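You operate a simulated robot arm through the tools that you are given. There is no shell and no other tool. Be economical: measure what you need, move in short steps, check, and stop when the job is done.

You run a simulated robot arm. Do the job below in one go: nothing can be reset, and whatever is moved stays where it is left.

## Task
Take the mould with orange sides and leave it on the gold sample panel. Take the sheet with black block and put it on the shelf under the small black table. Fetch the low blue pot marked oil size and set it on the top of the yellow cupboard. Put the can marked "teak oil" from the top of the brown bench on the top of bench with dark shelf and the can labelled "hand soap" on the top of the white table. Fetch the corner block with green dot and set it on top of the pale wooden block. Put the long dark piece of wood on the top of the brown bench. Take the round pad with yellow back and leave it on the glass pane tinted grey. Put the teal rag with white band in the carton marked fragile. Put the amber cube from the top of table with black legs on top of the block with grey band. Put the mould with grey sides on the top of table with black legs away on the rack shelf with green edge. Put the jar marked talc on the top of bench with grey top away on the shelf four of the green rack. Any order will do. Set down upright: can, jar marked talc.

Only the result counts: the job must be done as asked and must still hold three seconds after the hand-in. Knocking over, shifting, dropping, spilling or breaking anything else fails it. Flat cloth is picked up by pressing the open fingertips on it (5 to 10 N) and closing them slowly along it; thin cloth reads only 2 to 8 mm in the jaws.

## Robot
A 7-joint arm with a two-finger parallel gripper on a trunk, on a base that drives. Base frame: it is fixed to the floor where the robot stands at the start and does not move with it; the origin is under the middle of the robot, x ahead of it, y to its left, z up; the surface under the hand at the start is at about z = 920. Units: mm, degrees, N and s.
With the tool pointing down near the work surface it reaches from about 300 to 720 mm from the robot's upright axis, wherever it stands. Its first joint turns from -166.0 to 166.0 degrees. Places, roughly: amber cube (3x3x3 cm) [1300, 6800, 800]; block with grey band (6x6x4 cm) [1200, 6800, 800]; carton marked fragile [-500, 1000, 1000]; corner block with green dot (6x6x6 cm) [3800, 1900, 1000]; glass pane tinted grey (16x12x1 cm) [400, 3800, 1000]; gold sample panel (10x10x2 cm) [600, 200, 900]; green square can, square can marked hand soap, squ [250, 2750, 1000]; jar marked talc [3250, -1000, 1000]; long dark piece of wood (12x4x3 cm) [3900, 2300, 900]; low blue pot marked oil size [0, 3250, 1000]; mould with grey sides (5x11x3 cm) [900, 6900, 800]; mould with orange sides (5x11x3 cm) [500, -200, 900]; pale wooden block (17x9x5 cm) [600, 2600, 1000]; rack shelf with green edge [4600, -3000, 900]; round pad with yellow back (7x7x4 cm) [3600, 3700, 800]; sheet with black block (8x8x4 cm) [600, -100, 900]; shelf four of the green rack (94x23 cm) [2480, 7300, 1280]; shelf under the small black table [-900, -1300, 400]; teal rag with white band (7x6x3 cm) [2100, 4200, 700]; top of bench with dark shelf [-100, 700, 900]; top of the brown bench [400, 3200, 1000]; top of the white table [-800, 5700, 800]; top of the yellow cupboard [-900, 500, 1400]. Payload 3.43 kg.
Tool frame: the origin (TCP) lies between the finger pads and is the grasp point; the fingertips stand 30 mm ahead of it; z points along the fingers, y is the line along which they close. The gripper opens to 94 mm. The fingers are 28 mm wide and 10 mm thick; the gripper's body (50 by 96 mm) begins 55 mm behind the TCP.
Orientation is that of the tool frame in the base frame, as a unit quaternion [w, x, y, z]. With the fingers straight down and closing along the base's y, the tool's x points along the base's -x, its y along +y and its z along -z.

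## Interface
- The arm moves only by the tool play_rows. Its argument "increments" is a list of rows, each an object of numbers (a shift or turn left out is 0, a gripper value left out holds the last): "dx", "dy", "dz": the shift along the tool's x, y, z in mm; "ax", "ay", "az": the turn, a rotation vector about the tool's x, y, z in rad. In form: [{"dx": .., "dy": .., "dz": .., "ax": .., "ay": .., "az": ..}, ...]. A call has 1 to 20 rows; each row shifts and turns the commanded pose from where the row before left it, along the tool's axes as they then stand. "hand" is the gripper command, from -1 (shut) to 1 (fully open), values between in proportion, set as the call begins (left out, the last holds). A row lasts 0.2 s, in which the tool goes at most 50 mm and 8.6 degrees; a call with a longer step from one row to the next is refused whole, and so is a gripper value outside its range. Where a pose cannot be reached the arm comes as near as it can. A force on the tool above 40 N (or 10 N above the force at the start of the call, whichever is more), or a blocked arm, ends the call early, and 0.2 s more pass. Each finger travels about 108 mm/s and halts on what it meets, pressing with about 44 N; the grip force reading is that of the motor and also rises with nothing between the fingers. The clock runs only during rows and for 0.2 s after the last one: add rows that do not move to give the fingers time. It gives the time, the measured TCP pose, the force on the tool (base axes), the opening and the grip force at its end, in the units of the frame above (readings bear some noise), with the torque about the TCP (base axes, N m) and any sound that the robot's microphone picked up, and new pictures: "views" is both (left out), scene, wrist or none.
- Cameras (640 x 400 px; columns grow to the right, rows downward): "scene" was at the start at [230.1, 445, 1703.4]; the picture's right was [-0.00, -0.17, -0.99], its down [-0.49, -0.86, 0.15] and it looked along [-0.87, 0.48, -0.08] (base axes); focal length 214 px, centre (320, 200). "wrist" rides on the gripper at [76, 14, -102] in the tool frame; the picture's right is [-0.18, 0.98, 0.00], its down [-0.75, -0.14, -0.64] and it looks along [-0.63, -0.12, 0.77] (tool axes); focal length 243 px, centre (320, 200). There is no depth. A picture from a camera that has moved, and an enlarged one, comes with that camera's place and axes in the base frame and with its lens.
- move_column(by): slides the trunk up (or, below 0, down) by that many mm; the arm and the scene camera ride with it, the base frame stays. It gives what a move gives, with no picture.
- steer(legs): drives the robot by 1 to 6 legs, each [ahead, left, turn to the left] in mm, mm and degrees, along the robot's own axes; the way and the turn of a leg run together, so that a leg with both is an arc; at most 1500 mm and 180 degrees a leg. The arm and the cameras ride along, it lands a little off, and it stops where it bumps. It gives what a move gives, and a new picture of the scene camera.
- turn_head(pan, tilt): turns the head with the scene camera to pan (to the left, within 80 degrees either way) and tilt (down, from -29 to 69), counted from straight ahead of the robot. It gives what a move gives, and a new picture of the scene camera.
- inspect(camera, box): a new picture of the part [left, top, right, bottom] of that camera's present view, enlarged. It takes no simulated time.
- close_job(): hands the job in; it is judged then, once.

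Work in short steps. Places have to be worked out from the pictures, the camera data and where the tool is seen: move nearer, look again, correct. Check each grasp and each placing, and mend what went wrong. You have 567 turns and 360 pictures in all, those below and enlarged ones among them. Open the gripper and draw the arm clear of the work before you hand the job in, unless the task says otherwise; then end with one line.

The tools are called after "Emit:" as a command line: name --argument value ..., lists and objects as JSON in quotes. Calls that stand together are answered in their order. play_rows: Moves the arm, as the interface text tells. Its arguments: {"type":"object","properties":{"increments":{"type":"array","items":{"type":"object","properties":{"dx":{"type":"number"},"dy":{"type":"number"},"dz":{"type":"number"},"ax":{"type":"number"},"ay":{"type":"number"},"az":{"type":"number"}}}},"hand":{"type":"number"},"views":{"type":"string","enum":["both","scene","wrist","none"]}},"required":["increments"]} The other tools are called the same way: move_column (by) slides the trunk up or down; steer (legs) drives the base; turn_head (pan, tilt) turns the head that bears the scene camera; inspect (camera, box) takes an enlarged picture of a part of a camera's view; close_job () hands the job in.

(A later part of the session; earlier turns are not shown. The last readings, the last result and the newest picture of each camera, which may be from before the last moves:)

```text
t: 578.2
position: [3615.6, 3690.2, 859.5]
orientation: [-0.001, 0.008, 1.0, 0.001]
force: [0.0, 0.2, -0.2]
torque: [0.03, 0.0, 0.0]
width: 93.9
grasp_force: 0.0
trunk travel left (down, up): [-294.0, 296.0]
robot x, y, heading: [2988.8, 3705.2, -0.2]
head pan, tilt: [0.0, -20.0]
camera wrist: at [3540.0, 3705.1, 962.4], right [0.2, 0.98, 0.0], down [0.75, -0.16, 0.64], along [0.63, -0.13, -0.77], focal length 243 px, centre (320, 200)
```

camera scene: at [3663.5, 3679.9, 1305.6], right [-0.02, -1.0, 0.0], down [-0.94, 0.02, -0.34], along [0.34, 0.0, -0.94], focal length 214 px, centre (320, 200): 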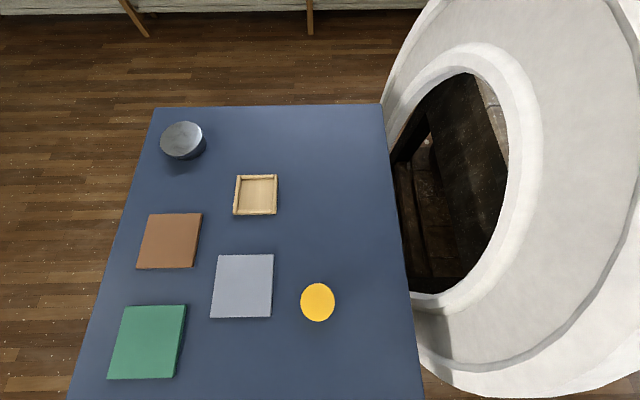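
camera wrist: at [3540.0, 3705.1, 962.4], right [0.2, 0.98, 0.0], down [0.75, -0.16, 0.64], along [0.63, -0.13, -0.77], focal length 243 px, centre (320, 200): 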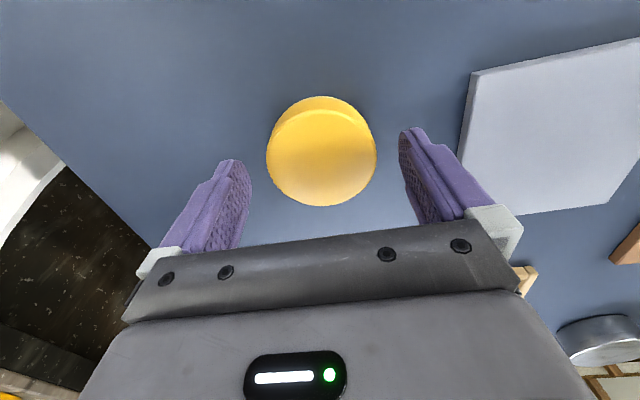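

Centred. Continue slowly.

Emit:
play_rows --increments '[{"dz": 8}, {"dz": 6}, {"dz": 5}, {"dz": 4}, {"dz": 3}, {"dz": 3}, {}]' --views "none"

```text
t: 579.8
position: [3615.5, 3688.5, 830.6]
orientation: [-0.001, 0.009, 1.0, 0.0]
force: [0.2, 0.2, 0.3]
torque: [0.03, -0.02, 0.0]
width: 94.2
grasp_force: 0.1
trunk travel left (down, up): [-294.0, 296.0]
robot x, y, heading: [2987.2, 3705.0, 0.0]
head pan, tilt: [0.0, -20.0]
```

Tips are well down the pad's side. Close.

Emit:
play_rows --increments '[{}, {}, {}, {}, {}]' --hand -1 --views "none"

Emit:
play_rows --increments '[{"dz": -3}, {"dz": -5}, {"dz": -8}, {"dz": -12}, {"dz": -15}, {"dz": -20}, {"dz": -20}, {}]' --views "wrist"

```text
t: 581.0
position: [3615.6, 3690.0, 830.4]
orientation: [-0.001, 0.009, 1.0, 0.0]
force: [0.3, 1.0, 0.5]
torque: [0.0, 0.02, 0.0]
width: 69.5
grasp_force: 43.9
trunk travel left (down, up): [-294.0, 296.0]
robot x, y, heading: [2990.9, 3708.0, 0.0]
head pan, tilt: [0.0, -20.0]
```

```text
t: 582.8
position: [3616.0, 3689.9, 914.3]
orientation: [0.0, 0.009, 1.0, 0.001]
force: [0.2, -0.2, -1.0]
torque: [-0.03, 0.0, -0.03]
width: 69.4
grasp_force: 43.8
trunk travel left (down, up): [-294.0, 296.0]
robot x, y, heading: [2990.9, 3708.0, -0.2]
head pan, tilt: [0.0, -20.0]
camera wrist: at [3540.1, 3705.3, 1017.1], right [0.2, 0.98, 0.0], down [0.75, -0.16, 0.64], along [0.63, -0.13, -0.77], focal length 243 px, centre (320, 200)
```

wrist: 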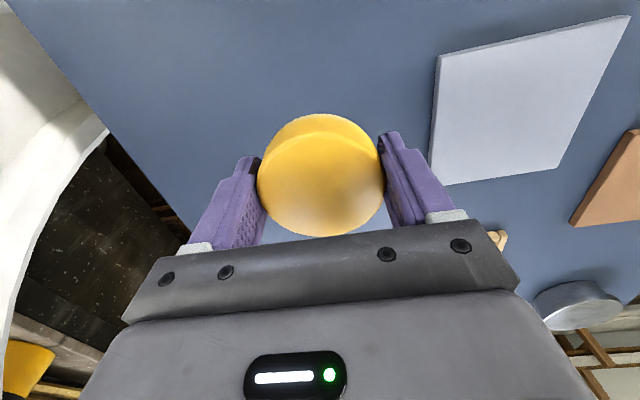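

Pad held. Retract and drive round the north end to the brown bench's north part.

Emit:
play_rows --increments '[{"dz": -40}, {"dz": -45}, {"dz": -45}, {"dz": -45}, {"dz": -45}, {"dz": -45, "dx": 10}, {"dx": 40}, {"dx": 40}, {}]' --views "none"

Emit:
steer --legs '[[0, 1450, 0], [-1500, 0, 0], [0, 0, 180], [0, 1340, 0], [250, 0, 0]]'

```text
t: 584.8
position: [3525.7, 3692.0, 1179.2]
orientation: [0.0, 0.009, 1.0, 0.001]
force: [0.3, 1.1, -0.6]
torque: [0.02, 0.03, 0.01]
width: 69.6
grasp_force: 44.1
trunk travel left (down, up): [-294.0, 296.0]
robot x, y, heading: [2992.4, 3704.8, -0.3]
head pan, tilt: [0.0, -20.0]
```

```text
t: 614.2
position: [720.0, 3831.4, 1178.7]
orientation: [0.001, 1.0, 0.001, 0.001]
force: [-0.2, -0.6, -1.0]
torque: [0.0, -0.06, -0.01]
width: 69.6
grasp_force: 43.8
trunk travel left (down, up): [-294.0, 296.0]
robot x, y, heading: [1258.2, 3827.5, -179.1]
head pan, tilt: [0.0, -20.0]
camera scene: at [578.7, 3828.8, 1232.3], right [0.0, 1.0, 0.0], down [0.94, 0.0, -0.34], along [-0.34, 0.0, -0.94], focal length 214 px, centre (320, 200)
```

scene: 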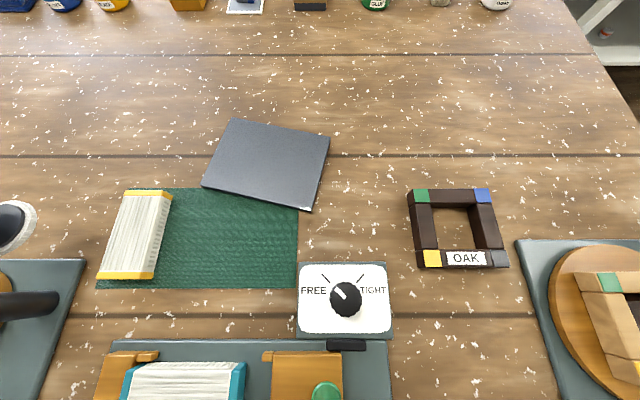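

Grey-tinted pane seen with centre ≈(435,3758). Check it enlarged, then align the base.

Emit:
inspect --camera "scene" --box '[180, 90, 360, 240]'

Emit:
steer --legs '[[0, 66, -0.9], [145, 0, 0]]'

```text
2.67 times, centred on (270, 165) of scene
camera zoom: at [578.7, 3828.8, 1232.3], right [0.0, 1.0, 0.0], down [0.94, 0.0, -0.34], along [-0.34, 0.0, -0.94], focal length 572 px, centre (453, 293)
```

zoom: 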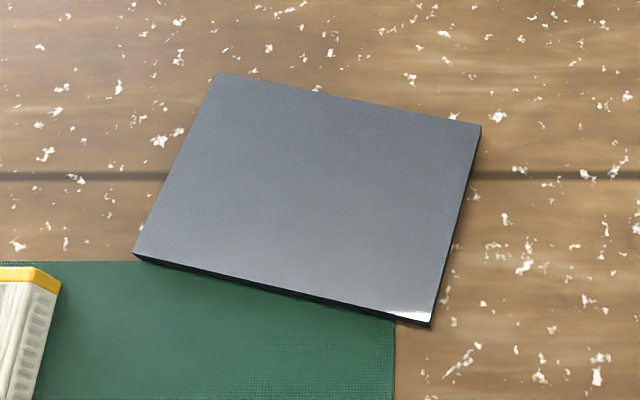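

```text
t: 616.1
position: [573.9, 3773.9, 1178.2]
orientation: [0.001, 1.0, -0.007, 0.001]
force: [-1.0, -0.1, -0.8]
torque: [-0.04, -0.02, -0.01]
width: 69.7
grasp_force: 43.7
trunk travel left (down, up): [-294.0, 296.0]
robot x, y, heading: [1109.9, 3760.7, -180.0]
head pan, tilt: [0.0, -20.0]
camera scene: at [433.2, 3772.8, 1232.0], right [0.01, 1.0, 0.0], down [0.94, -0.01, -0.34], along [-0.34, 0.0, -0.94], focal length 214 px, centre (320, 200)
```

scene: 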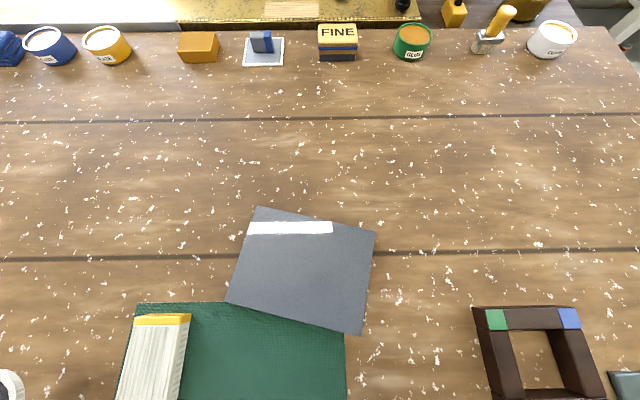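

It is a glossy pane (glass). Centre ≈(424,3756). Extend over it and lower part-way.

Emit:
play_rows --increments '[{"dx": -30, "dy": 4}, {"dx": -40, "dy": 5}, {"dx": -40, "dy": 5}, {"dx": -40, "dy": 4}, {"dz": 30}, {"dz": 40}, {"dz": 30}, {}]' --views "wrist"

```text
t: 617.9
position: [426.1, 3758.5, 1078.8]
orientation: [0.0, 1.0, -0.008, 0.002]
force: [-0.1, 0.3, -0.9]
torque: [-0.01, 0.01, 0.01]
width: 69.6
grasp_force: 43.8
trunk travel left (down, up): [-294.0, 296.0]
robot x, y, heading: [1114.2, 3760.5, -180.1]
head pan, tilt: [0.0, -20.0]
camera wrist: at [502.5, 3743.1, 1181.0], right [-0.2, -0.98, 0.0], down [-0.75, 0.15, 0.64], along [-0.63, 0.13, -0.77], focal length 243 px, centre (320, 200)
```

wrist: 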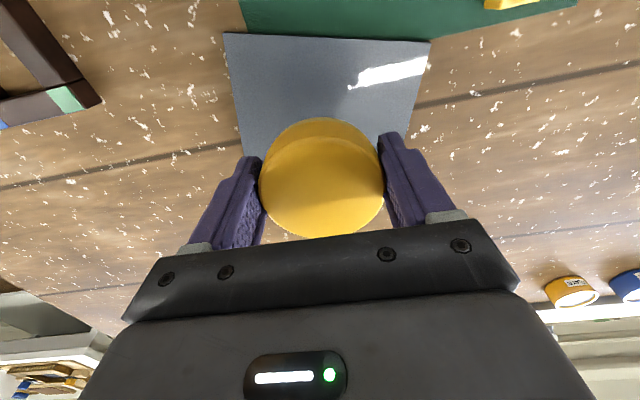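

Pane centre (420,3756) confirmed. Lower slowly to contact.

Emit:
play_rows --increments '[{"dx": -4, "dz": 25}, {"dz": 20}, {"dz": 12}, {"dz": 5}, {"dz": 3}, {"dz": 3}, {"dz": 3}, {}]' --views "none"

Emit:
play_rows --increments '[{"dz": 2}, {"dz": 2}, {"dz": 2}, {"dz": 2}, {}]' --views "none"

```text
t: 619.7
position: [421.4, 3758.0, 1007.5]
orientation: [0.001, 1.0, -0.007, 0.002]
force: [0.4, 0.3, -0.9]
torque: [-0.02, -0.01, -0.01]
width: 69.4
grasp_force: 43.6
trunk travel left (down, up): [-294.0, 296.0]
robot x, y, heading: [1107.2, 3759.9, -179.9]
head pan, tilt: [0.0, -20.0]
```

```text
t: 620.9
position: [421.5, 3757.7, 1000.2]
orientation: [0.001, 1.0, -0.007, 0.001]
force: [-0.1, -0.3, -1.2]
torque: [0.0, -0.03, 0.05]
width: 69.8
grasp_force: 43.4
trunk travel left (down, up): [-294.0, 296.0]
robot x, y, heading: [1109.9, 3761.6, -179.8]
head pan, tilt: [0.0, -20.0]
```

Continue in 1–2 mm steps (glass below).

Emit:
play_rows --increments '[{"dz": 2}, {"dz": 2}, {"dz": 1}, {"dz": 1}, {"dz": 1}, {}]' --views "none"

Emit:
play_rows --increments '[{"dz": 1}, {"dz": 1}, {"dz": 1}, {"dz": 1}, {}]' --views "wrist"

```text
t: 622.3
position: [421.5, 3758.1, 993.4]
orientation: [0.0, 1.0, -0.007, 0.001]
force: [-0.6, 0.7, -0.6]
torque: [0.0, 0.0, 0.06]
width: 69.8
grasp_force: 44.0
trunk travel left (down, up): [-294.0, 296.0]
robot x, y, heading: [1112.1, 3761.8, -180.0]
head pan, tilt: [0.0, -20.0]
```

```text
t: 623.5
position: [421.9, 3757.2, 991.6]
orientation: [0.001, 1.0, -0.007, -0.001]
force: [-2.0, 0.1, 16.4]
torque: [0.2, -0.18, 0.0]
width: 69.7
grasp_force: 43.8
trunk travel left (down, up): [-294.0, 296.0]
robot x, y, heading: [1111.6, 3764.6, -180.1]
head pan, tilt: [0.0, -20.0]
camera wrist: at [497.5, 3742.5, 1093.1], right [-0.2, -0.98, 0.0], down [-0.75, 0.15, 0.64], along [-0.63, 0.13, -0.77], focal length 243 px, centre (320, 200)
```

wrist: 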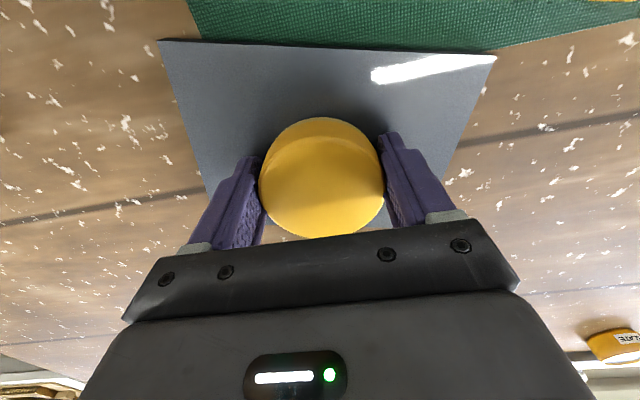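

Contact (17 N). Release and rise.

Emit:
play_rows --increments '[{"dz": -1}, {}, {}]' --hand 0.85 --views "none"

Emit:
play_rows --increments '[{"dz": -6}, {"dz": -12}, {"dz": -25}, {"dz": -40}, {"dz": -40}, {"dz": -40}, {}]' --hand 1 --views "wrist"

```text
t: 624.3
position: [421.4, 3756.9, 989.2]
orientation: [0.001, 1.0, -0.007, 0.001]
force: [0.8, -4.1, 6.3]
torque: [0.17, 0.04, 0.02]
width: 84.7
grasp_force: 0.2
trunk travel left (down, up): [-294.0, 296.0]
robot x, y, heading: [1110.0, 3759.7, -179.7]
head pan, tilt: [0.0, -20.0]
```

```text
t: 625.9
position: [419.9, 3759.2, 1152.8]
orientation: [0.001, 1.0, -0.006, 0.001]
force: [-0.7, -0.1, -0.3]
torque: [-0.03, 0.01, 0.01]
width: 93.9
grasp_force: 0.1
trunk travel left (down, up): [-294.0, 296.0]
robot x, y, heading: [1109.5, 3761.6, -179.8]
head pan, tilt: [0.0, -20.0]
camera wrist: at [496.4, 3743.0, 1255.4], right [-0.2, -0.98, 0.0], down [-0.75, 0.15, 0.64], along [-0.63, 0.13, -0.77], focal length 243 px, centre (320, 200)
```

wrist: 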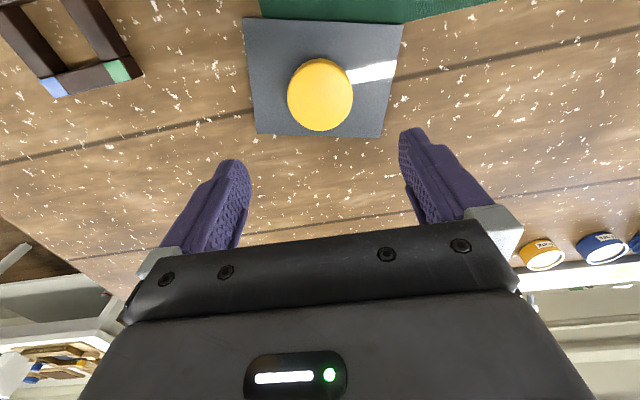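

The pad rests on the pane. Next the blue pot at the back of this bench (≈(38,3290)): retract, strafe to y≈3290 and look.

Emit:
play_rows --increments '[{"dz": -40, "dx": 20}, {"dz": -40, "dx": 30}, {"dx": 40}, {"dx": 20, "ay": -0.14}, {"ay": -0.14}, {"ay": -0.14}, {}]' --views "none"

Emit:
steer --legs '[[0, 470, 0]]'

```text
t: 627.5
position: [530.4, 3756.1, 1233.6]
orientation: [-0.001, 0.978, -0.007, -0.209]
force: [0.8, 0.2, -0.7]
torque: [-0.01, 0.01, 0.02]
width: 93.9
grasp_force: 0.0
trunk travel left (down, up): [-294.0, 296.0]
robot x, y, heading: [1111.9, 3757.8, -180.0]
head pan, tilt: [0.0, -20.0]
```

```text
t: 630.3
position: [531.8, 3283.5, 1232.1]
orientation: [0.0, 0.978, -0.005, -0.208]
force: [0.3, -0.4, 0.7]
torque: [0.0, -0.01, 0.02]
width: 93.9
grasp_force: 0.0
trunk travel left (down, up): [-294.0, 296.0]
robot x, y, heading: [1112.2, 3290.0, -179.5]
head pan, tilt: [0.0, -20.0]
camera scene: at [425.3, 3282.0, 1338.5], right [0.01, 1.0, 0.0], down [0.72, -0.01, -0.69], along [-0.69, 0.01, -0.72], focal length 214 px, centre (320, 200)
```

scene: 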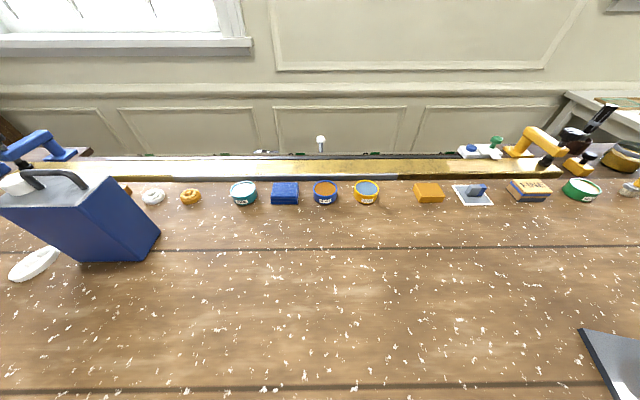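

Emit:
inspect --camera "scene" --box '[220, 160, 390, 220]'

```text
3.76 times, centred on (305, 190) of scene
camera zoom: at [425.3, 3282.0, 1338.5], right [0.01, 1.0, 0.0], down [0.72, -0.01, -0.69], along [-0.69, 0.01, -0.72], focal length 807 px, centre (376, 238)
```

zoom: 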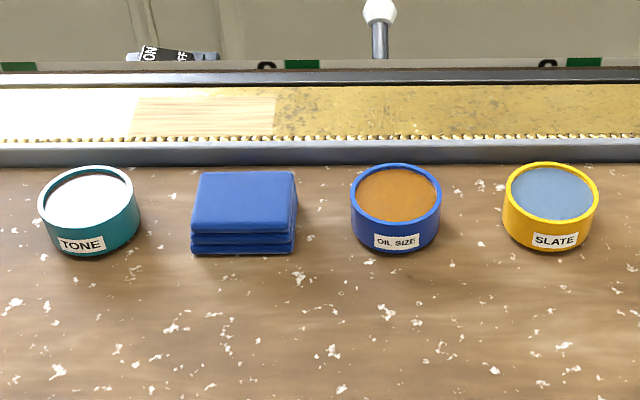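

"OIL SIZE" confirmed: pot centre ≈(42,3300), top ≈985. It needs a long, pitched reach; bench legs are set back (~x 670), so the base can slip under the overhang. Approach gradually.

Emit:
steer --legs '[[70, 0, -0.5], [0, -9, 0]]'

Emit:
play_rows --increments '[{"ay": -0.14}, {"ay": -0.14}, {"ay": -0.1}, {}]' --hand 0.7 --views "none"

Emit:
turn_head --pan 0 --tilt 69

```text
t: 631.7
position: [461.9, 3299.3, 1232.3]
orientation: [0.0, 0.978, -0.011, -0.209]
force: [-0.7, 0.2, -1.3]
torque: [-0.04, -0.03, 0.0]
width: 93.8
grasp_force: 0.0
trunk travel left (down, up): [-294.0, 296.0]
robot x, y, heading: [1040.3, 3302.8, 179.8]
head pan, tilt: [0.0, -20.0]
camera scene: at [354.7, 3299.0, 1338.3], right [0.02, 1.0, 0.0], down [0.72, -0.02, -0.69], along [-0.69, 0.01, -0.72], focal length 214 px, centre (320, 200)
```

scene: 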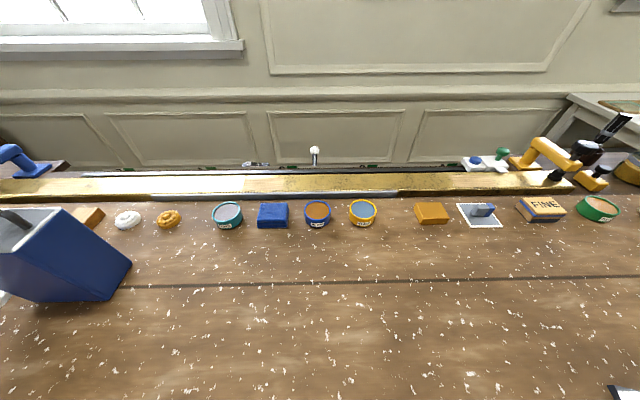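

```text
t: 632.7
position: [461.7, 3298.2, 1233.2]
orientation: [-0.003, 0.921, -0.01, -0.389]
force: [-0.4, 0.0, 1.1]
torque: [0.01, -0.01, -0.01]
width: 79.9
grasp_force: 0.0
trunk travel left (down, up): [-294.0, 296.0]
robot x, y, heading: [1039.7, 3297.6, 179.8]
head pan, tilt: [0.0, -20.0]
```

```text
t: 634.3
position: [460.5, 3298.5, 1232.8]
orientation: [-0.002, 0.921, -0.009, -0.389]
force: [-0.3, 0.1, 0.8]
torque: [0.03, -0.01, -0.01]
width: 80.0
grasp_force: 0.1
trunk travel left (down, up): [-294.0, 296.0]
robot x, y, heading: [1038.9, 3300.3, 179.5]
head pan, tilt: [0.0, 68.8]
camera scene: at [506.1, 3295.0, 1291.3], right [0.02, 1.0, 0.0], down [0.92, -0.02, 0.39], along [0.39, -0.01, -0.92], focal length 214 px, centre (320, 200)
```

scene: 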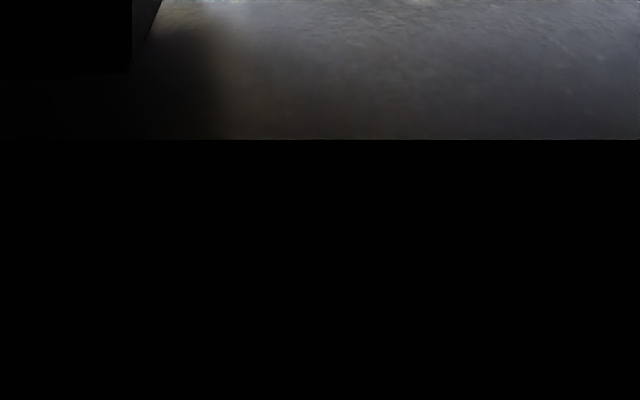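

Pot re-measured at (50,3298), top ≈989. Move the base 100 mm further under the overhang, carefully.

Emit:
turn_head --pan 0 --tilt 10

Emit:
steer --legs '[[60, 0, 0], [40, 0, 0]]'

```text
t: 635.6
position: [461.3, 3299.2, 1232.8]
orientation: [-0.002, 0.921, -0.009, -0.389]
force: [-0.3, -0.2, 0.4]
torque: [-0.01, -0.01, 0.03]
width: 80.0
grasp_force: 0.0
trunk travel left (down, up): [-294.0, 296.0]
robot x, y, heading: [1038.7, 3301.1, 179.9]
head pan, tilt: [0.0, 10.0]
camera scene: at [421.2, 3296.7, 1325.5], right [0.02, 1.0, 0.0], down [0.81, -0.02, -0.58], along [-0.58, 0.01, -0.81], focal length 214 px, centre (320, 200)
```

scene: 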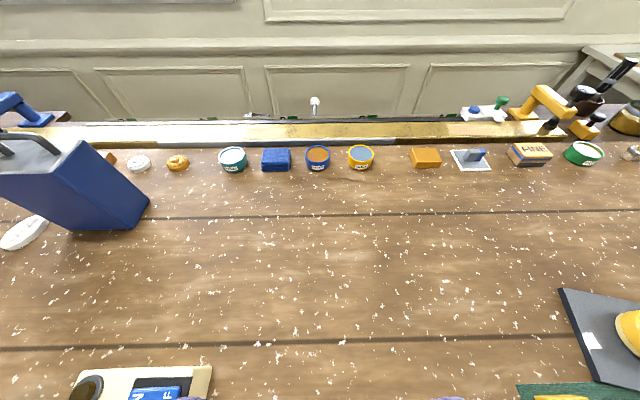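

```text
t: 636.7
position: [405.8, 3299.0, 1233.7]
orientation: [-0.003, 0.921, -0.009, -0.39]
force: [-0.4, 0.1, -0.2]
torque: [0.0, 0.02, 0.0]
width: 79.9
grasp_force: 0.1
trunk travel left (down, up): [-294.0, 296.0]
robot x, y, heading: [983.0, 3300.1, 179.8]
head pan, tilt: [0.0, 10.0]
stopped in leg 1: the robot was blocked; the commanded pose is now the measured one
camera scene: at [365.3, 3296.8, 1326.7], right [0.02, 1.0, 0.0], down [0.81, -0.02, -0.59], along [-0.59, 0.01, -0.81], focal length 214 px, centre (320, 200)
```

scene: 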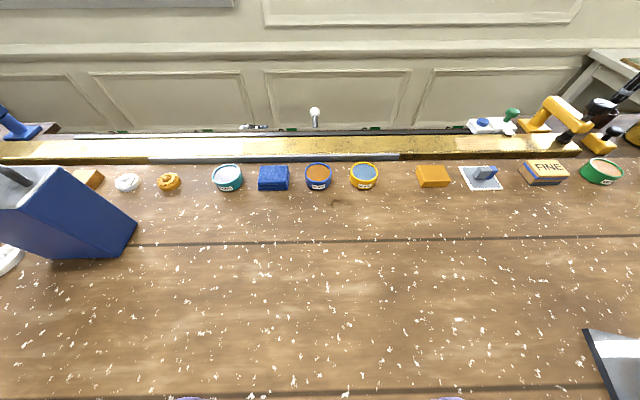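

The base is blocked at x=983 (touching the bench lightly). I back off 2 mm, lower the trunk to gain reach, pitch to 60° and extend high.

Emit:
steer --legs '[[-4, 0, 0]]'

Emit:
move_column --by -130

Emit:
play_rows --increments '[{"ay": -0.125}, {"ay": -0.125}, {"dx": -19.8, "dz": 34.6}, {"dx": -19.8, "dz": 34.6}, {"dx": -19.8, "dz": 34.6}, {"dx": -19.8, "dz": 34.6}, {"dx": -19.8, "dz": 34.6}, {"dx": -15, "dz": 26}, {}]' --views "scene"

```text
t: 637.5
position: [409.0, 3298.5, 1231.3]
orientation: [-0.003, 0.921, -0.009, -0.389]
force: [0.3, 0.0, 0.7]
torque: [-0.01, 0.0, 0.0]
width: 80.0
grasp_force: 0.1
trunk travel left (down, up): [-294.0, 296.0]
robot x, y, heading: [988.4, 3301.5, 179.7]
head pan, tilt: [0.0, 10.0]
camera scene: at [368.0, 3296.9, 1326.0], right [0.02, 1.0, 0.0], down [0.81, -0.02, -0.59], along [-0.58, 0.01, -0.81], focal length 214 px, centre (320, 200)
```

scene: 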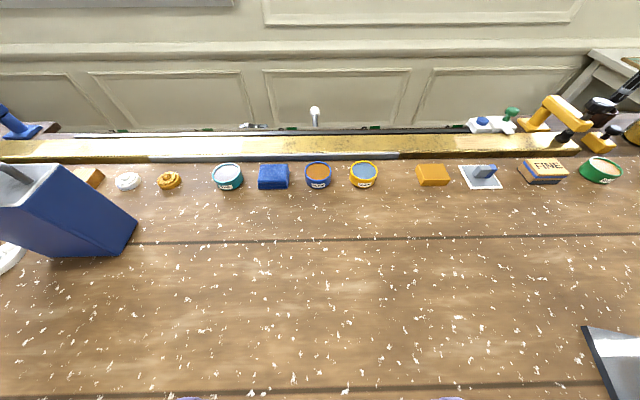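

```text
t: 639.0
position: [407.0, 3299.5, 1101.8]
orientation: [-0.003, 0.921, -0.009, -0.389]
force: [-0.1, -0.1, -0.7]
torque: [0.03, -0.02, 0.0]
width: 79.9
grasp_force: 0.0
trunk travel left (down, up): [-164.0, 426.0]
robot x, y, heading: [987.6, 3301.0, 179.7]
head pan, tilt: [0.0, 10.0]
```

```text
t: 641.0
position: [177.7, 3303.6, 1100.4]
orientation: [-0.004, 0.866, -0.009, -0.501]
force: [0.0, -0.3, -0.8]
torque: [-0.01, 0.03, 0.0]
width: 80.1
grasp_force: 0.0
trunk travel left (down, up): [-164.0, 426.0]
robot x, y, heading: [987.0, 3299.5, 179.7]
head pan, tilt: [0.0, 10.0]
camera scene: at [162.0, 3301.0, 1202.2], right [0.02, 1.0, 0.0], down [0.64, -0.01, -0.77], along [-0.77, 0.01, -0.64], focal length 214 px, centre (320, 200)
```

scene: 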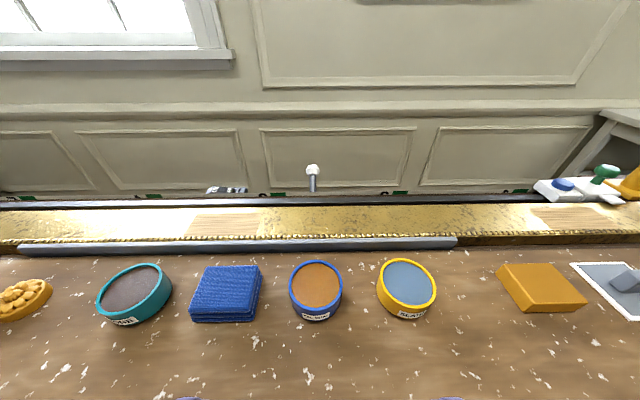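

Pot at ≈(46,3297). Extend and lower to z≈1045 for the last standoff.

Emit:
play_rows --increments '[{"dx": -1.9, "dy": 1.5, "dz": 30.7}, {"dx": -1.9, "dy": 1.5, "dz": 30.7}, {"dx": -1.9, "dy": 1.5, "dz": 30.7}, {"dx": -1.7, "dy": 1.5, "dz": 28}, {}]' --views "both"

```text
t: 642.2
position: [78.4, 3298.2, 1047.5]
orientation: [-0.005, 0.866, -0.009, -0.501]
force: [-0.3, 0.4, -1.2]
torque: [0.01, 0.03, -0.01]
width: 79.8
grasp_force: 0.1
out of reach, approached as far as the arm can: row 4
trunk travel left (down, up): [-164.0, 426.0]
robot x, y, heading: [986.7, 3304.5, 179.7]
head pan, tilt: [0.0, 10.0]
camera scene: at [61.1, 3296.0, 1147.6], right [0.02, 1.0, 0.0], down [0.64, -0.01, -0.77], along [-0.77, 0.01, -0.64], focal length 214 px, centre (320, 200)
camera wrist: at [204.2, 3281.8, 1033.1], right [-0.11, -0.98, 0.16], down [0.18, 0.14, 0.97], along [-0.98, 0.14, 0.16], focal length 243 px, centre (320, 200)
```

scene: 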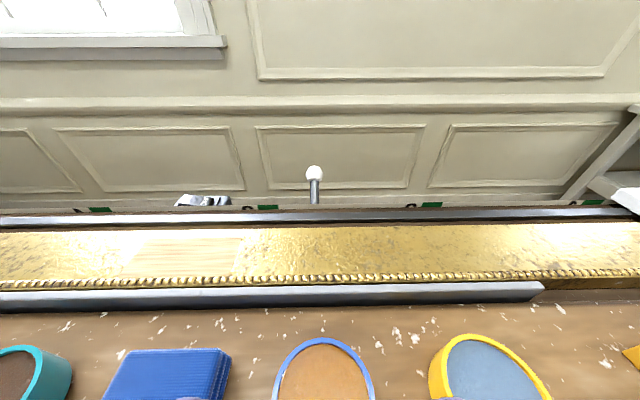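
wrist: 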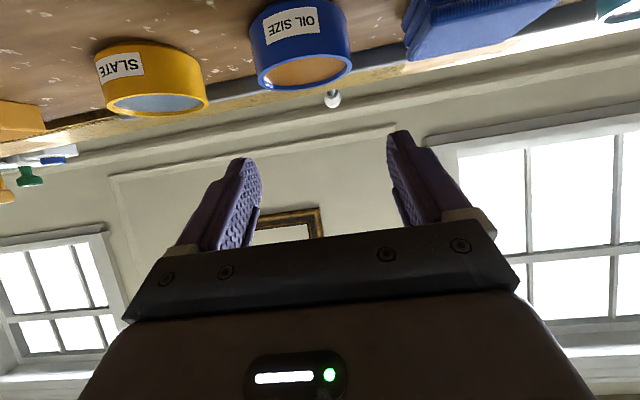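

Reach ends near x≈78 here; tips would land just before the pot's centre. I nudge the base forward 4 mm and descend to grasp height to see how close it gets.

Emit:
steer --legs '[[4, 0, 0]]'

Emit:
play_rows --increments '[{"dx": 8.7, "dz": 5}, {"dx": 8.7, "dz": 5}, {"dx": 8.7, "dz": 5}, {}]' --views "wrist"

```text
t: 643.1
position: [77.7, 3298.9, 1049.5]
orientation: [-0.003, 0.865, -0.008, -0.502]
force: [-0.7, 0.1, 0.0]
torque: [0.0, 0.01, 0.0]
width: 80.0
grasp_force: 0.1
trunk travel left (down, up): [-164.0, 426.0]
robot x, y, heading: [984.6, 3299.8, 179.6]
head pan, tilt: [0.0, 10.0]
stopped in leg 1: the robot was blocked; the commanded pose is now the measured one
camera scene: at [60.3, 3296.1, 1149.8], right [0.02, 1.0, 0.0], down [0.64, -0.01, -0.77], along [-0.77, 0.01, -0.64], focal length 214 px, centre (320, 200)
```

scene: 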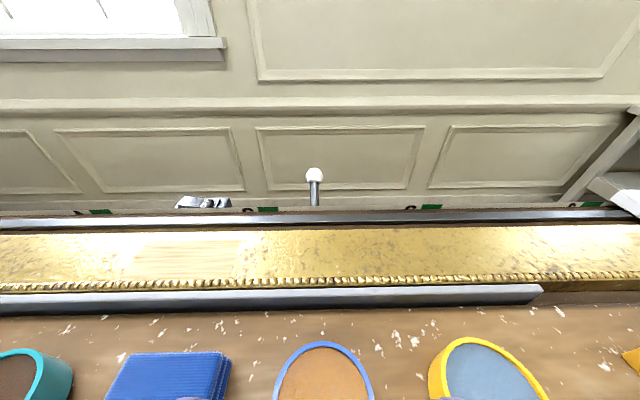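

```text
t: 644.1
position: [77.0, 3298.6, 1019.2]
orientation: [-0.004, 0.865, -0.009, -0.501]
force: [1.0, -0.2, 0.7]
torque: [0.0, -0.01, 0.0]
width: 79.9
grasp_force: 0.1
trunk travel left (down, up): [-164.0, 426.0]
robot x, y, heading: [983.8, 3301.8, 179.8]
head pan, tilt: [0.0, 10.0]
camera wrist: at [203.3, 3281.8, 1004.8], right [-0.11, -0.98, 0.16], down [0.19, 0.14, 0.97], along [-0.98, 0.14, 0.17], focal length 243 px, centre (320, 200)
```

wrist: 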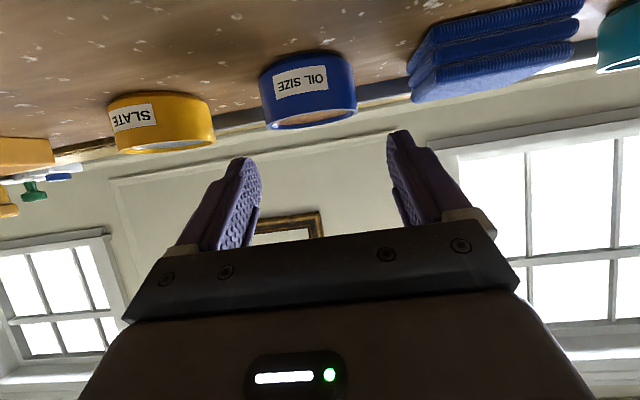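

Aligned laterally. Descend to z≈985 with a little forward.

Emit:
play_rows --increments '[{"dx": 6.5, "dz": 5.8}, {"dx": 6.5, "dz": 5.8}, {"dx": 6.5, "dz": 5.8}, {"dx": 6.5, "dz": 5.8}, {}]' --views "both"

```text
t: 645.3
position: [82.5, 3297.7, 986.5]
orientation: [-0.003, 0.865, -0.008, -0.502]
force: [0.5, -0.8, 0.1]
torque: [-0.02, -0.03, -0.01]
width: 80.0
grasp_force: 0.1
out of reach, approached as far as the arm can: row 3, 4
trunk travel left (down, up): [-164.0, 426.0]
robot x, y, heading: [985.4, 3300.8, 179.6]
head pan, tilt: [0.0, 10.0]
camera scene: at [65.4, 3294.7, 1086.7], right [0.02, 1.0, 0.0], down [0.64, -0.01, -0.77], along [-0.77, 0.01, -0.64], focal length 214 px, centre (320, 200)
camera wrist: at [208.2, 3280.5, 971.8], right [-0.11, -0.98, 0.16], down [0.19, 0.14, 0.97], along [-0.98, 0.14, 0.17], focal length 243 px, centre (320, 200)
```

scene: 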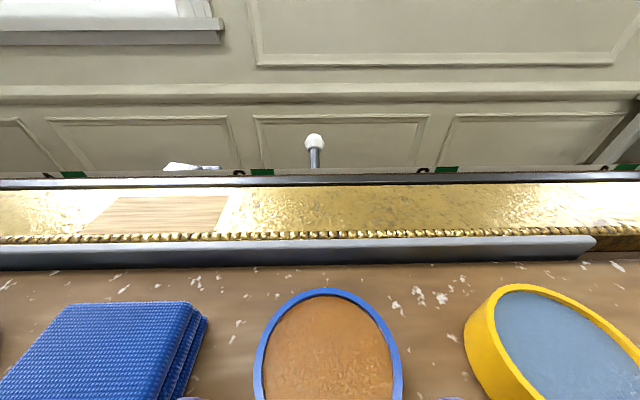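
wrist: 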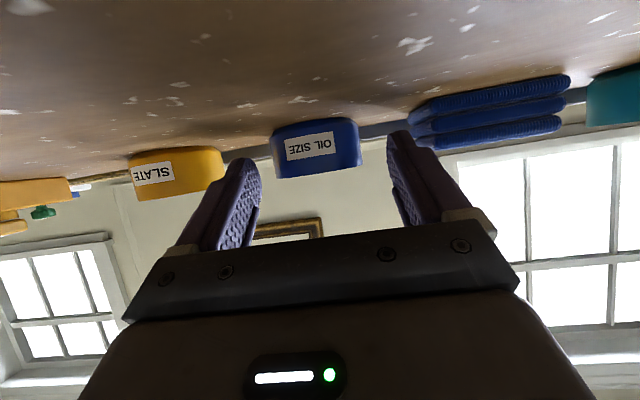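

The tips end ~15 mm short of the pot's centre, so a squeeze could push it away. Instead I'll press closed fingertips just inside its near rim and drag it ~45 mm toward me first. Raise and close.

Emit:
play_rows --increments '[{"dx": -13, "dz": -7.5}, {"dx": -17.3, "dz": -10}, {"dx": -17.3, "dz": -10}, {}]' --views "none"

Emit:
play_rows --increments '[{}, {}, {}, {"dx": -2, "dz": 3.5}, {}]' --hand -1 --views "both"

```text
t: 646.3
position: [82.2, 3299.1, 1041.9]
orientation: [-0.005, 0.865, -0.009, -0.501]
force: [-0.2, -1.1, 0.6]
torque: [0.01, 0.02, -0.02]
width: 79.9
grasp_force: 0.0
trunk travel left (down, up): [-164.0, 426.0]
robot x, y, heading: [983.6, 3297.9, 179.8]
head pan, tilt: [0.0, 10.0]
```

```text
t: 647.5
position: [77.0, 3297.3, 1043.0]
orientation: [-0.004, 0.865, -0.009, -0.502]
force: [0.5, -0.6, -1.1]
torque: [0.01, -0.02, 0.02]
width: 0.0
grasp_force: 33.0
trunk travel left (down, up): [-164.0, 426.0]
robot x, y, heading: [986.5, 3298.7, 179.7]
head pan, tilt: [0.0, 10.0]
camera scene: at [61.2, 3295.0, 1142.1], right [0.02, 1.0, 0.0], down [0.64, -0.01, -0.77], along [-0.77, 0.01, -0.64], focal length 214 px, centre (320, 200)
camera wrist: at [203.9, 3280.8, 1027.3], right [-0.11, -0.98, 0.16], down [0.19, 0.14, 0.97], along [-0.98, 0.14, 0.17], focal length 243 px, centre (320, 200)
```

scene: 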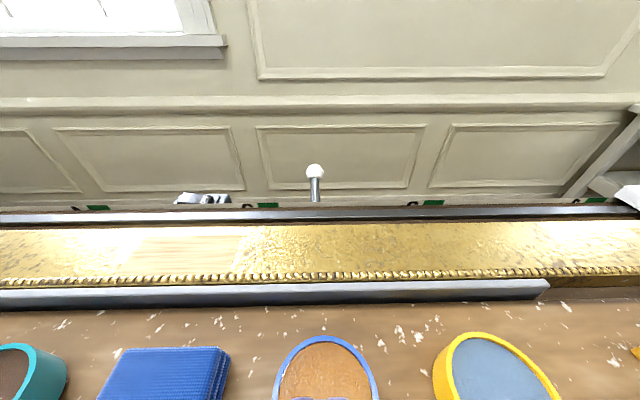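
wrist: 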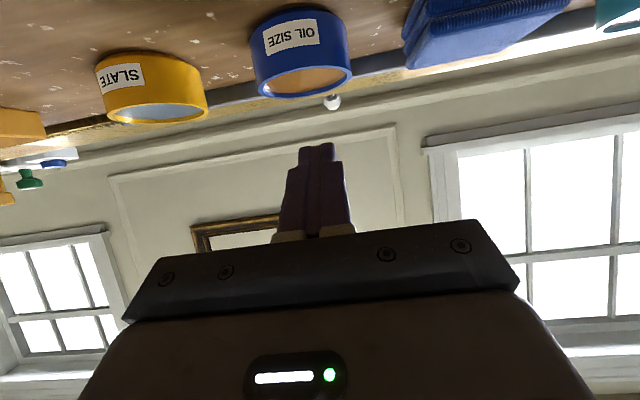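

Lower gently (4 mm steps) onto the pot's content just inside the near rim.

Emit:
play_rows --increments '[{"dx": 6.9, "dz": 4, "dy": -3}, {"dx": 5.2, "dz": 3}, {"dx": 3.5, "dz": 2}, {"dx": 3.5, "dz": 2}, {"dx": 2.6, "dz": 1.5}, {}]' --views "none"

Emit:
play_rows --increments '[{"dx": 1.7, "dz": 1}, {"dx": 1.7, "dz": 1}, {}]' --views "none"

```text
t: 648.9
position: [76.7, 3299.8, 1017.9]
orientation: [-0.005, 0.865, -0.009, -0.502]
force: [0.2, 0.1, -0.2]
torque: [-0.01, -0.01, -0.03]
width: 0.1
grasp_force: 32.5
trunk travel left (down, up): [-164.0, 426.0]
robot x, y, heading: [986.1, 3300.8, 179.5]
head pan, tilt: [0.0, 10.0]
```

```text
t: 649.7
position: [77.2, 3300.6, 1013.8]
orientation: [-0.003, 0.865, -0.008, -0.502]
force: [-0.4, -0.9, -0.3]
torque: [-0.01, 0.0, 0.02]
width: 0.0
grasp_force: 32.4
trunk travel left (down, up): [-164.0, 426.0]
robot x, y, heading: [985.3, 3299.8, 179.7]
head pan, tilt: [0.0, 10.0]
```

Emit:
play_rows --increments '[{"dx": 1.3, "dz": 0.8}, {"dx": 1.3, "dz": 0.8}, {"dx": 1.3, "dz": 0.8}, {}]' --views "none"

Emit:
play_rows --increments '[{"dx": 1.3, "dz": 0.8}, {"dx": 1.3, "dz": 0.8}, {}]' --views "wrist"

```text
t: 650.7
position: [78.1, 3300.2, 1008.1]
orientation: [-0.004, 0.865, -0.009, -0.501]
force: [0.3, -0.1, -0.3]
torque: [-0.02, -0.02, 0.0]
width: 0.2
grasp_force: 32.9
trunk travel left (down, up): [-164.0, 426.0]
robot x, y, heading: [986.6, 3300.3, 179.5]
head pan, tilt: [0.0, 10.0]
```

```text
t: 651.5
position: [76.6, 3301.0, 1004.5]
orientation: [-0.005, 0.865, -0.009, -0.502]
force: [-0.3, -0.7, -0.5]
torque: [0.01, -0.01, 0.03]
width: 0.2
grasp_force: 33.5
trunk travel left (down, up): [-164.0, 426.0]
robot x, y, heading: [983.0, 3301.2, 179.7]
head pan, tilt: [0.0, 10.0]
camera wrist: at [203.8, 3283.9, 990.1], right [-0.11, -0.98, 0.16], down [0.19, 0.14, 0.97], along [-0.98, 0.14, 0.17], focal length 243 px, centre (320, 200)
```

wrist: 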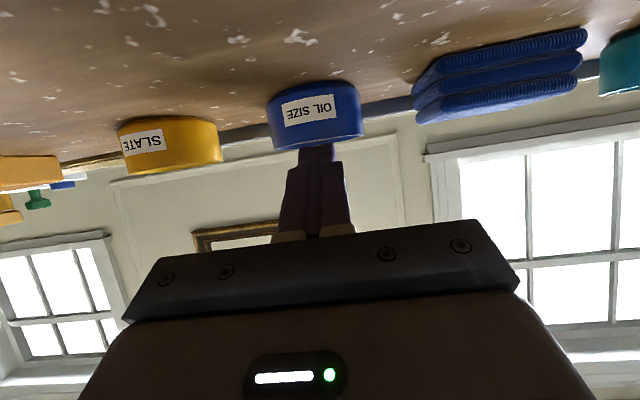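

The fingertips dip behind the near rim. Two millimetres more, then drag slowly toward the robot.

Emit:
play_rows --increments '[{"dx": 1.3, "dz": 0.8}, {"dx": 0.9, "dz": 0.5}, {}]' --views "none"

Emit:
play_rows --increments '[{"dx": 2.5, "dz": -4.3}, {"dx": 2.5, "dz": -4.3}, {"dx": 2.5, "dz": -4.3}, {"dx": 2.5, "dz": -4.3}, {"dx": 2.5, "dz": -4.3}, {}]' --views "wrist"

```text
t: 652.3
position: [77.5, 3300.2, 1003.9]
orientation: [-0.003, 0.865, -0.009, -0.502]
force: [-1.2, -0.1, 6.8]
torque: [-0.01, 0.16, 0.01]
width: 0.0
grasp_force: 33.1
trunk travel left (down, up): [-164.0, 426.0]
robot x, y, heading: [985.8, 3299.5, 179.7]
head pan, tilt: [0.0, 10.0]
```

```text
t: 653.7
position: [102.3, 3299.9, 1002.0]
orientation: [-0.005, 0.865, -0.009, -0.501]
force: [-0.4, -0.5, -0.2]
torque: [0.03, 0.0, 0.0]
width: 0.0
grasp_force: 33.4
trunk travel left (down, up): [-164.0, 426.0]
robot x, y, heading: [983.7, 3300.9, 179.7]
head pan, tilt: [0.0, 10.0]
camera wrist: at [229.5, 3283.1, 987.0], right [-0.11, -0.98, 0.16], down [0.18, 0.14, 0.97], along [-0.98, 0.14, 0.16], focal length 243 px, centre (320, 200)
```

wrist: 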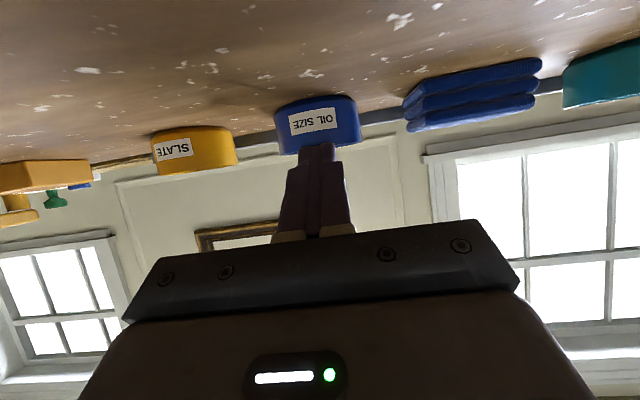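

The tips slipped over the rim after moving it ~5 mm. Repeat with firmer pressing.

Emit:
play_rows --increments '[{"dx": -8.7, "dz": -5}, {"dx": -7, "dz": 12.1}, {"dx": -5, "dz": 8.7}, {}]' --views "none"

Emit:
play_rows --increments '[{"dx": 4.3, "dz": 2.5}, {"dx": 2.6, "dz": 1.5}, {"dx": 1.7, "dz": 1}, {}]' --views "wrist"

```text
t: 654.7
position: [76.7, 3300.6, 1012.7]
orientation: [-0.004, 0.865, -0.009, -0.501]
force: [-0.4, -0.5, 0.1]
torque: [0.01, 0.02, -0.02]
width: 0.0
grasp_force: 33.0
trunk travel left (down, up): [-164.0, 426.0]
robot x, y, heading: [982.6, 3302.1, 179.6]
head pan, tilt: [0.0, 10.0]
```

```text
t: 655.7
position: [76.5, 3300.0, 1004.0]
orientation: [-0.004, 0.864, -0.009, -0.503]
force: [0.1, 1.0, 8.4]
torque: [0.02, 0.14, -0.01]
width: 0.0
grasp_force: 33.6
trunk travel left (down, up): [-164.0, 426.0]
robot x, y, heading: [988.0, 3301.8, 179.5]
head pan, tilt: [0.0, 10.0]
camera wrist: at [204.2, 3283.9, 988.6], right [-0.11, -0.98, 0.16], down [0.19, 0.14, 0.97], along [-0.98, 0.14, 0.17], focal length 243 px, centre (320, 200)
```

wrist: 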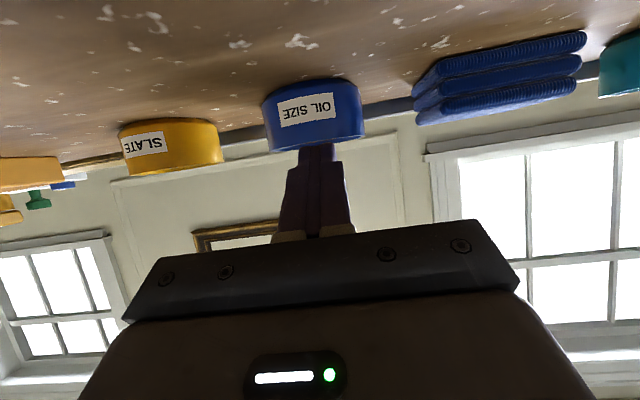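

The pot did move ~9 mm. Press a bit more (≈18 N) and drag again.

Emit:
play_rows --increments '[{"dx": 0.9, "dz": 0.5}, {"dx": 2.2, "dz": -4}, {"dx": 2.2, "dz": -4}, {"dx": 2.2, "dz": -4}, {"dx": 2.2, "dz": -4}, {"dx": 2.2, "dz": -4}, {"dx": 2.2, "dz": -4}, {"dx": 2.2, "dz": -4}, {"dx": 2.2, "dz": -4}, {}]' --views "wrist"

```text
t: 657.9
position: [115.3, 3299.1, 999.4]
orientation: [-0.004, 0.866, -0.009, -0.499]
force: [-0.5, 0.2, -0.3]
torque: [-0.01, 0.0, 0.03]
width: 0.1
grasp_force: 33.3
trunk travel left (down, up): [-164.0, 426.0]
robot x, y, heading: [983.8, 3299.8, 179.8]
head pan, tilt: [0.0, 10.0]
camera wrist: at [242.0, 3283.1, 985.0], right [-0.11, -0.98, 0.16], down [0.18, 0.14, 0.97], along [-0.98, 0.14, 0.16], focal length 243 px, centre (320, 200)
```

wrist: 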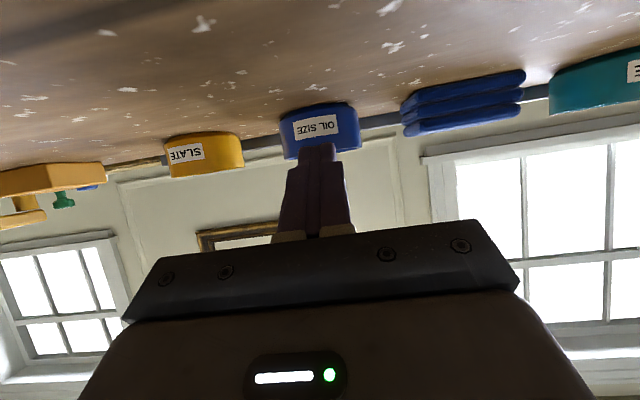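

Pot centre now ≈54. One more drag to make the grasp comfortable.

Emit:
play_rows --increments '[{"dx": -8.7, "dz": -5}, {"dx": -10, "dz": 17.3}, {"dx": -9.5, "dz": 16.5}, {}]' --views "none"

Emit:
play_rows --increments '[{"dx": 3.5, "dz": 2}, {"dx": 2.6, "dz": 1.5}, {"dx": 1.3, "dz": 0.8}, {}]' --views "none"

```text
t: 658.9
position: [75.8, 3301.4, 1012.0]
orientation: [-0.004, 0.865, -0.009, -0.501]
force: [-0.3, 0.9, 0.9]
torque: [0.02, 0.01, 0.01]
width: 0.0
grasp_force: 33.3
trunk travel left (down, up): [-164.0, 426.0]
robot x, y, heading: [984.7, 3300.7, 179.6]
head pan, tilt: [0.0, 10.0]
```

```text
t: 659.9
position: [76.1, 3301.8, 1003.2]
orientation: [-0.003, 0.865, -0.008, -0.501]
force: [-0.6, 0.4, 2.5]
torque: [-0.05, 0.05, 0.01]
width: 0.3
grasp_force: 33.0
trunk travel left (down, up): [-164.0, 426.0]
robot x, y, heading: [983.4, 3298.7, 179.5]
head pan, tilt: [0.0, 10.0]
```

Emit:
play_rows --increments '[{"dx": 1.5, "dz": 0.9}, {"dx": 2.3, "dz": -4}, {"dx": 2.3, "dz": -4}, {"dx": 2.3, "dz": -4}, {"dx": 2.3, "dz": -4}, {"dx": 2.3, "dz": -4}, {"dx": 2.3, "dz": -4}, {"dx": 2.3, "dz": -4}, {"dx": 2.3, "dz": -4}, {}]' --views "wrist"

```text
t: 662.1
position: [77.5, 3300.2, 1004.1]
orientation: [-0.004, 0.865, -0.009, -0.502]
force: [-5.7, 1.0, 20.9]
torque: [0.06, 0.57, -0.03]
width: 0.0
grasp_force: 32.6
out of reach, approached as far as the arm can: row 3, 4, 5, 6, 7, 8, 9
trunk travel left (down, up): [-164.0, 426.0]
robot x, y, heading: [982.2, 3298.2, 179.8]
head pan, tilt: [0.0, 10.0]
camera wrist: at [205.2, 3283.8, 988.5], right [-0.11, -0.98, 0.16], down [0.19, 0.14, 0.97], along [-0.98, 0.14, 0.17], focal length 243 px, centre (320, 200)
```

wrist: 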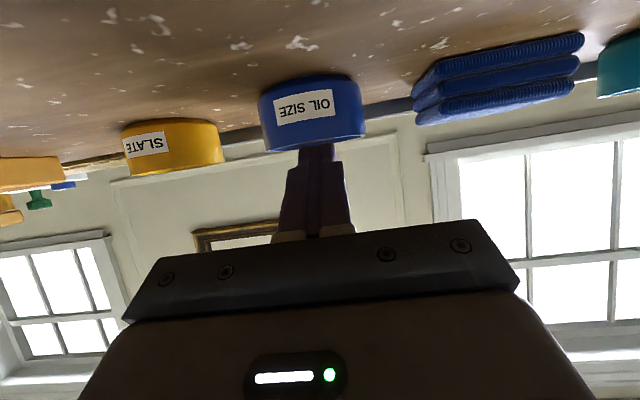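

The arm had stalled at its limit while pressing (21 N). Now pull back.

Emit:
play_rows --increments '[{"dx": 2.3, "dz": -4}, {"dx": 2.3, "dz": -4}, {"dx": 2.3, "dz": -4}, {"dx": 2.3, "dz": -4}, {"dx": 2.3, "dz": -4}, {"dx": 2.3, "dz": -4}, {"dx": 2.3, "dz": -4}, {"dx": 2.3, "dz": -4}, {}]' --views "wrist"

```text
t: 664.1
position: [78.0, 3301.0, 1004.1]
orientation: [-0.004, 0.865, -0.009, -0.502]
force: [-5.1, 1.0, 25.8]
torque: [0.04, 0.61, -0.04]
width: 0.0
grasp_force: 32.9
out of reach, approached as far as the arm can: row 1, 2, 3, 4, 5, 6, 7, 8
trunk travel left (down, up): [-164.0, 426.0]
robot x, y, heading: [984.3, 3300.8, 179.6]
head pan, tilt: [0.0, 10.0]
camera wrist: at [205.3, 3283.8, 988.5], right [-0.11, -0.98, 0.16], down [0.19, 0.14, 0.97], along [-0.98, 0.14, 0.17], focal length 243 px, centre (320, 200)
```

wrist: 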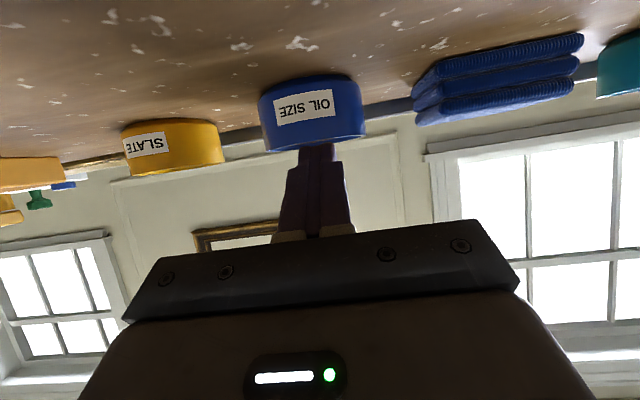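

IK seems stuck near the stretched posture; lift up to free it.

Emit:
play_rows --increments '[{"dx": -8.7, "dz": -5}, {"dx": -8.7, "dz": -5}, {"dx": -8.7, "dz": -5}, {}]' --views "none"

```text
t: 665.1
position: [75.4, 3300.7, 1031.6]
orientation: [-0.003, 0.866, -0.008, -0.5]
force: [0.9, 0.0, -0.7]
torque: [0.0, 0.02, 0.03]
width: 0.0
grasp_force: 33.5
trunk travel left (down, up): [-164.0, 426.0]
robot x, y, heading: [985.2, 3296.9, 179.9]
head pan, tilt: [0.0, 10.0]
```

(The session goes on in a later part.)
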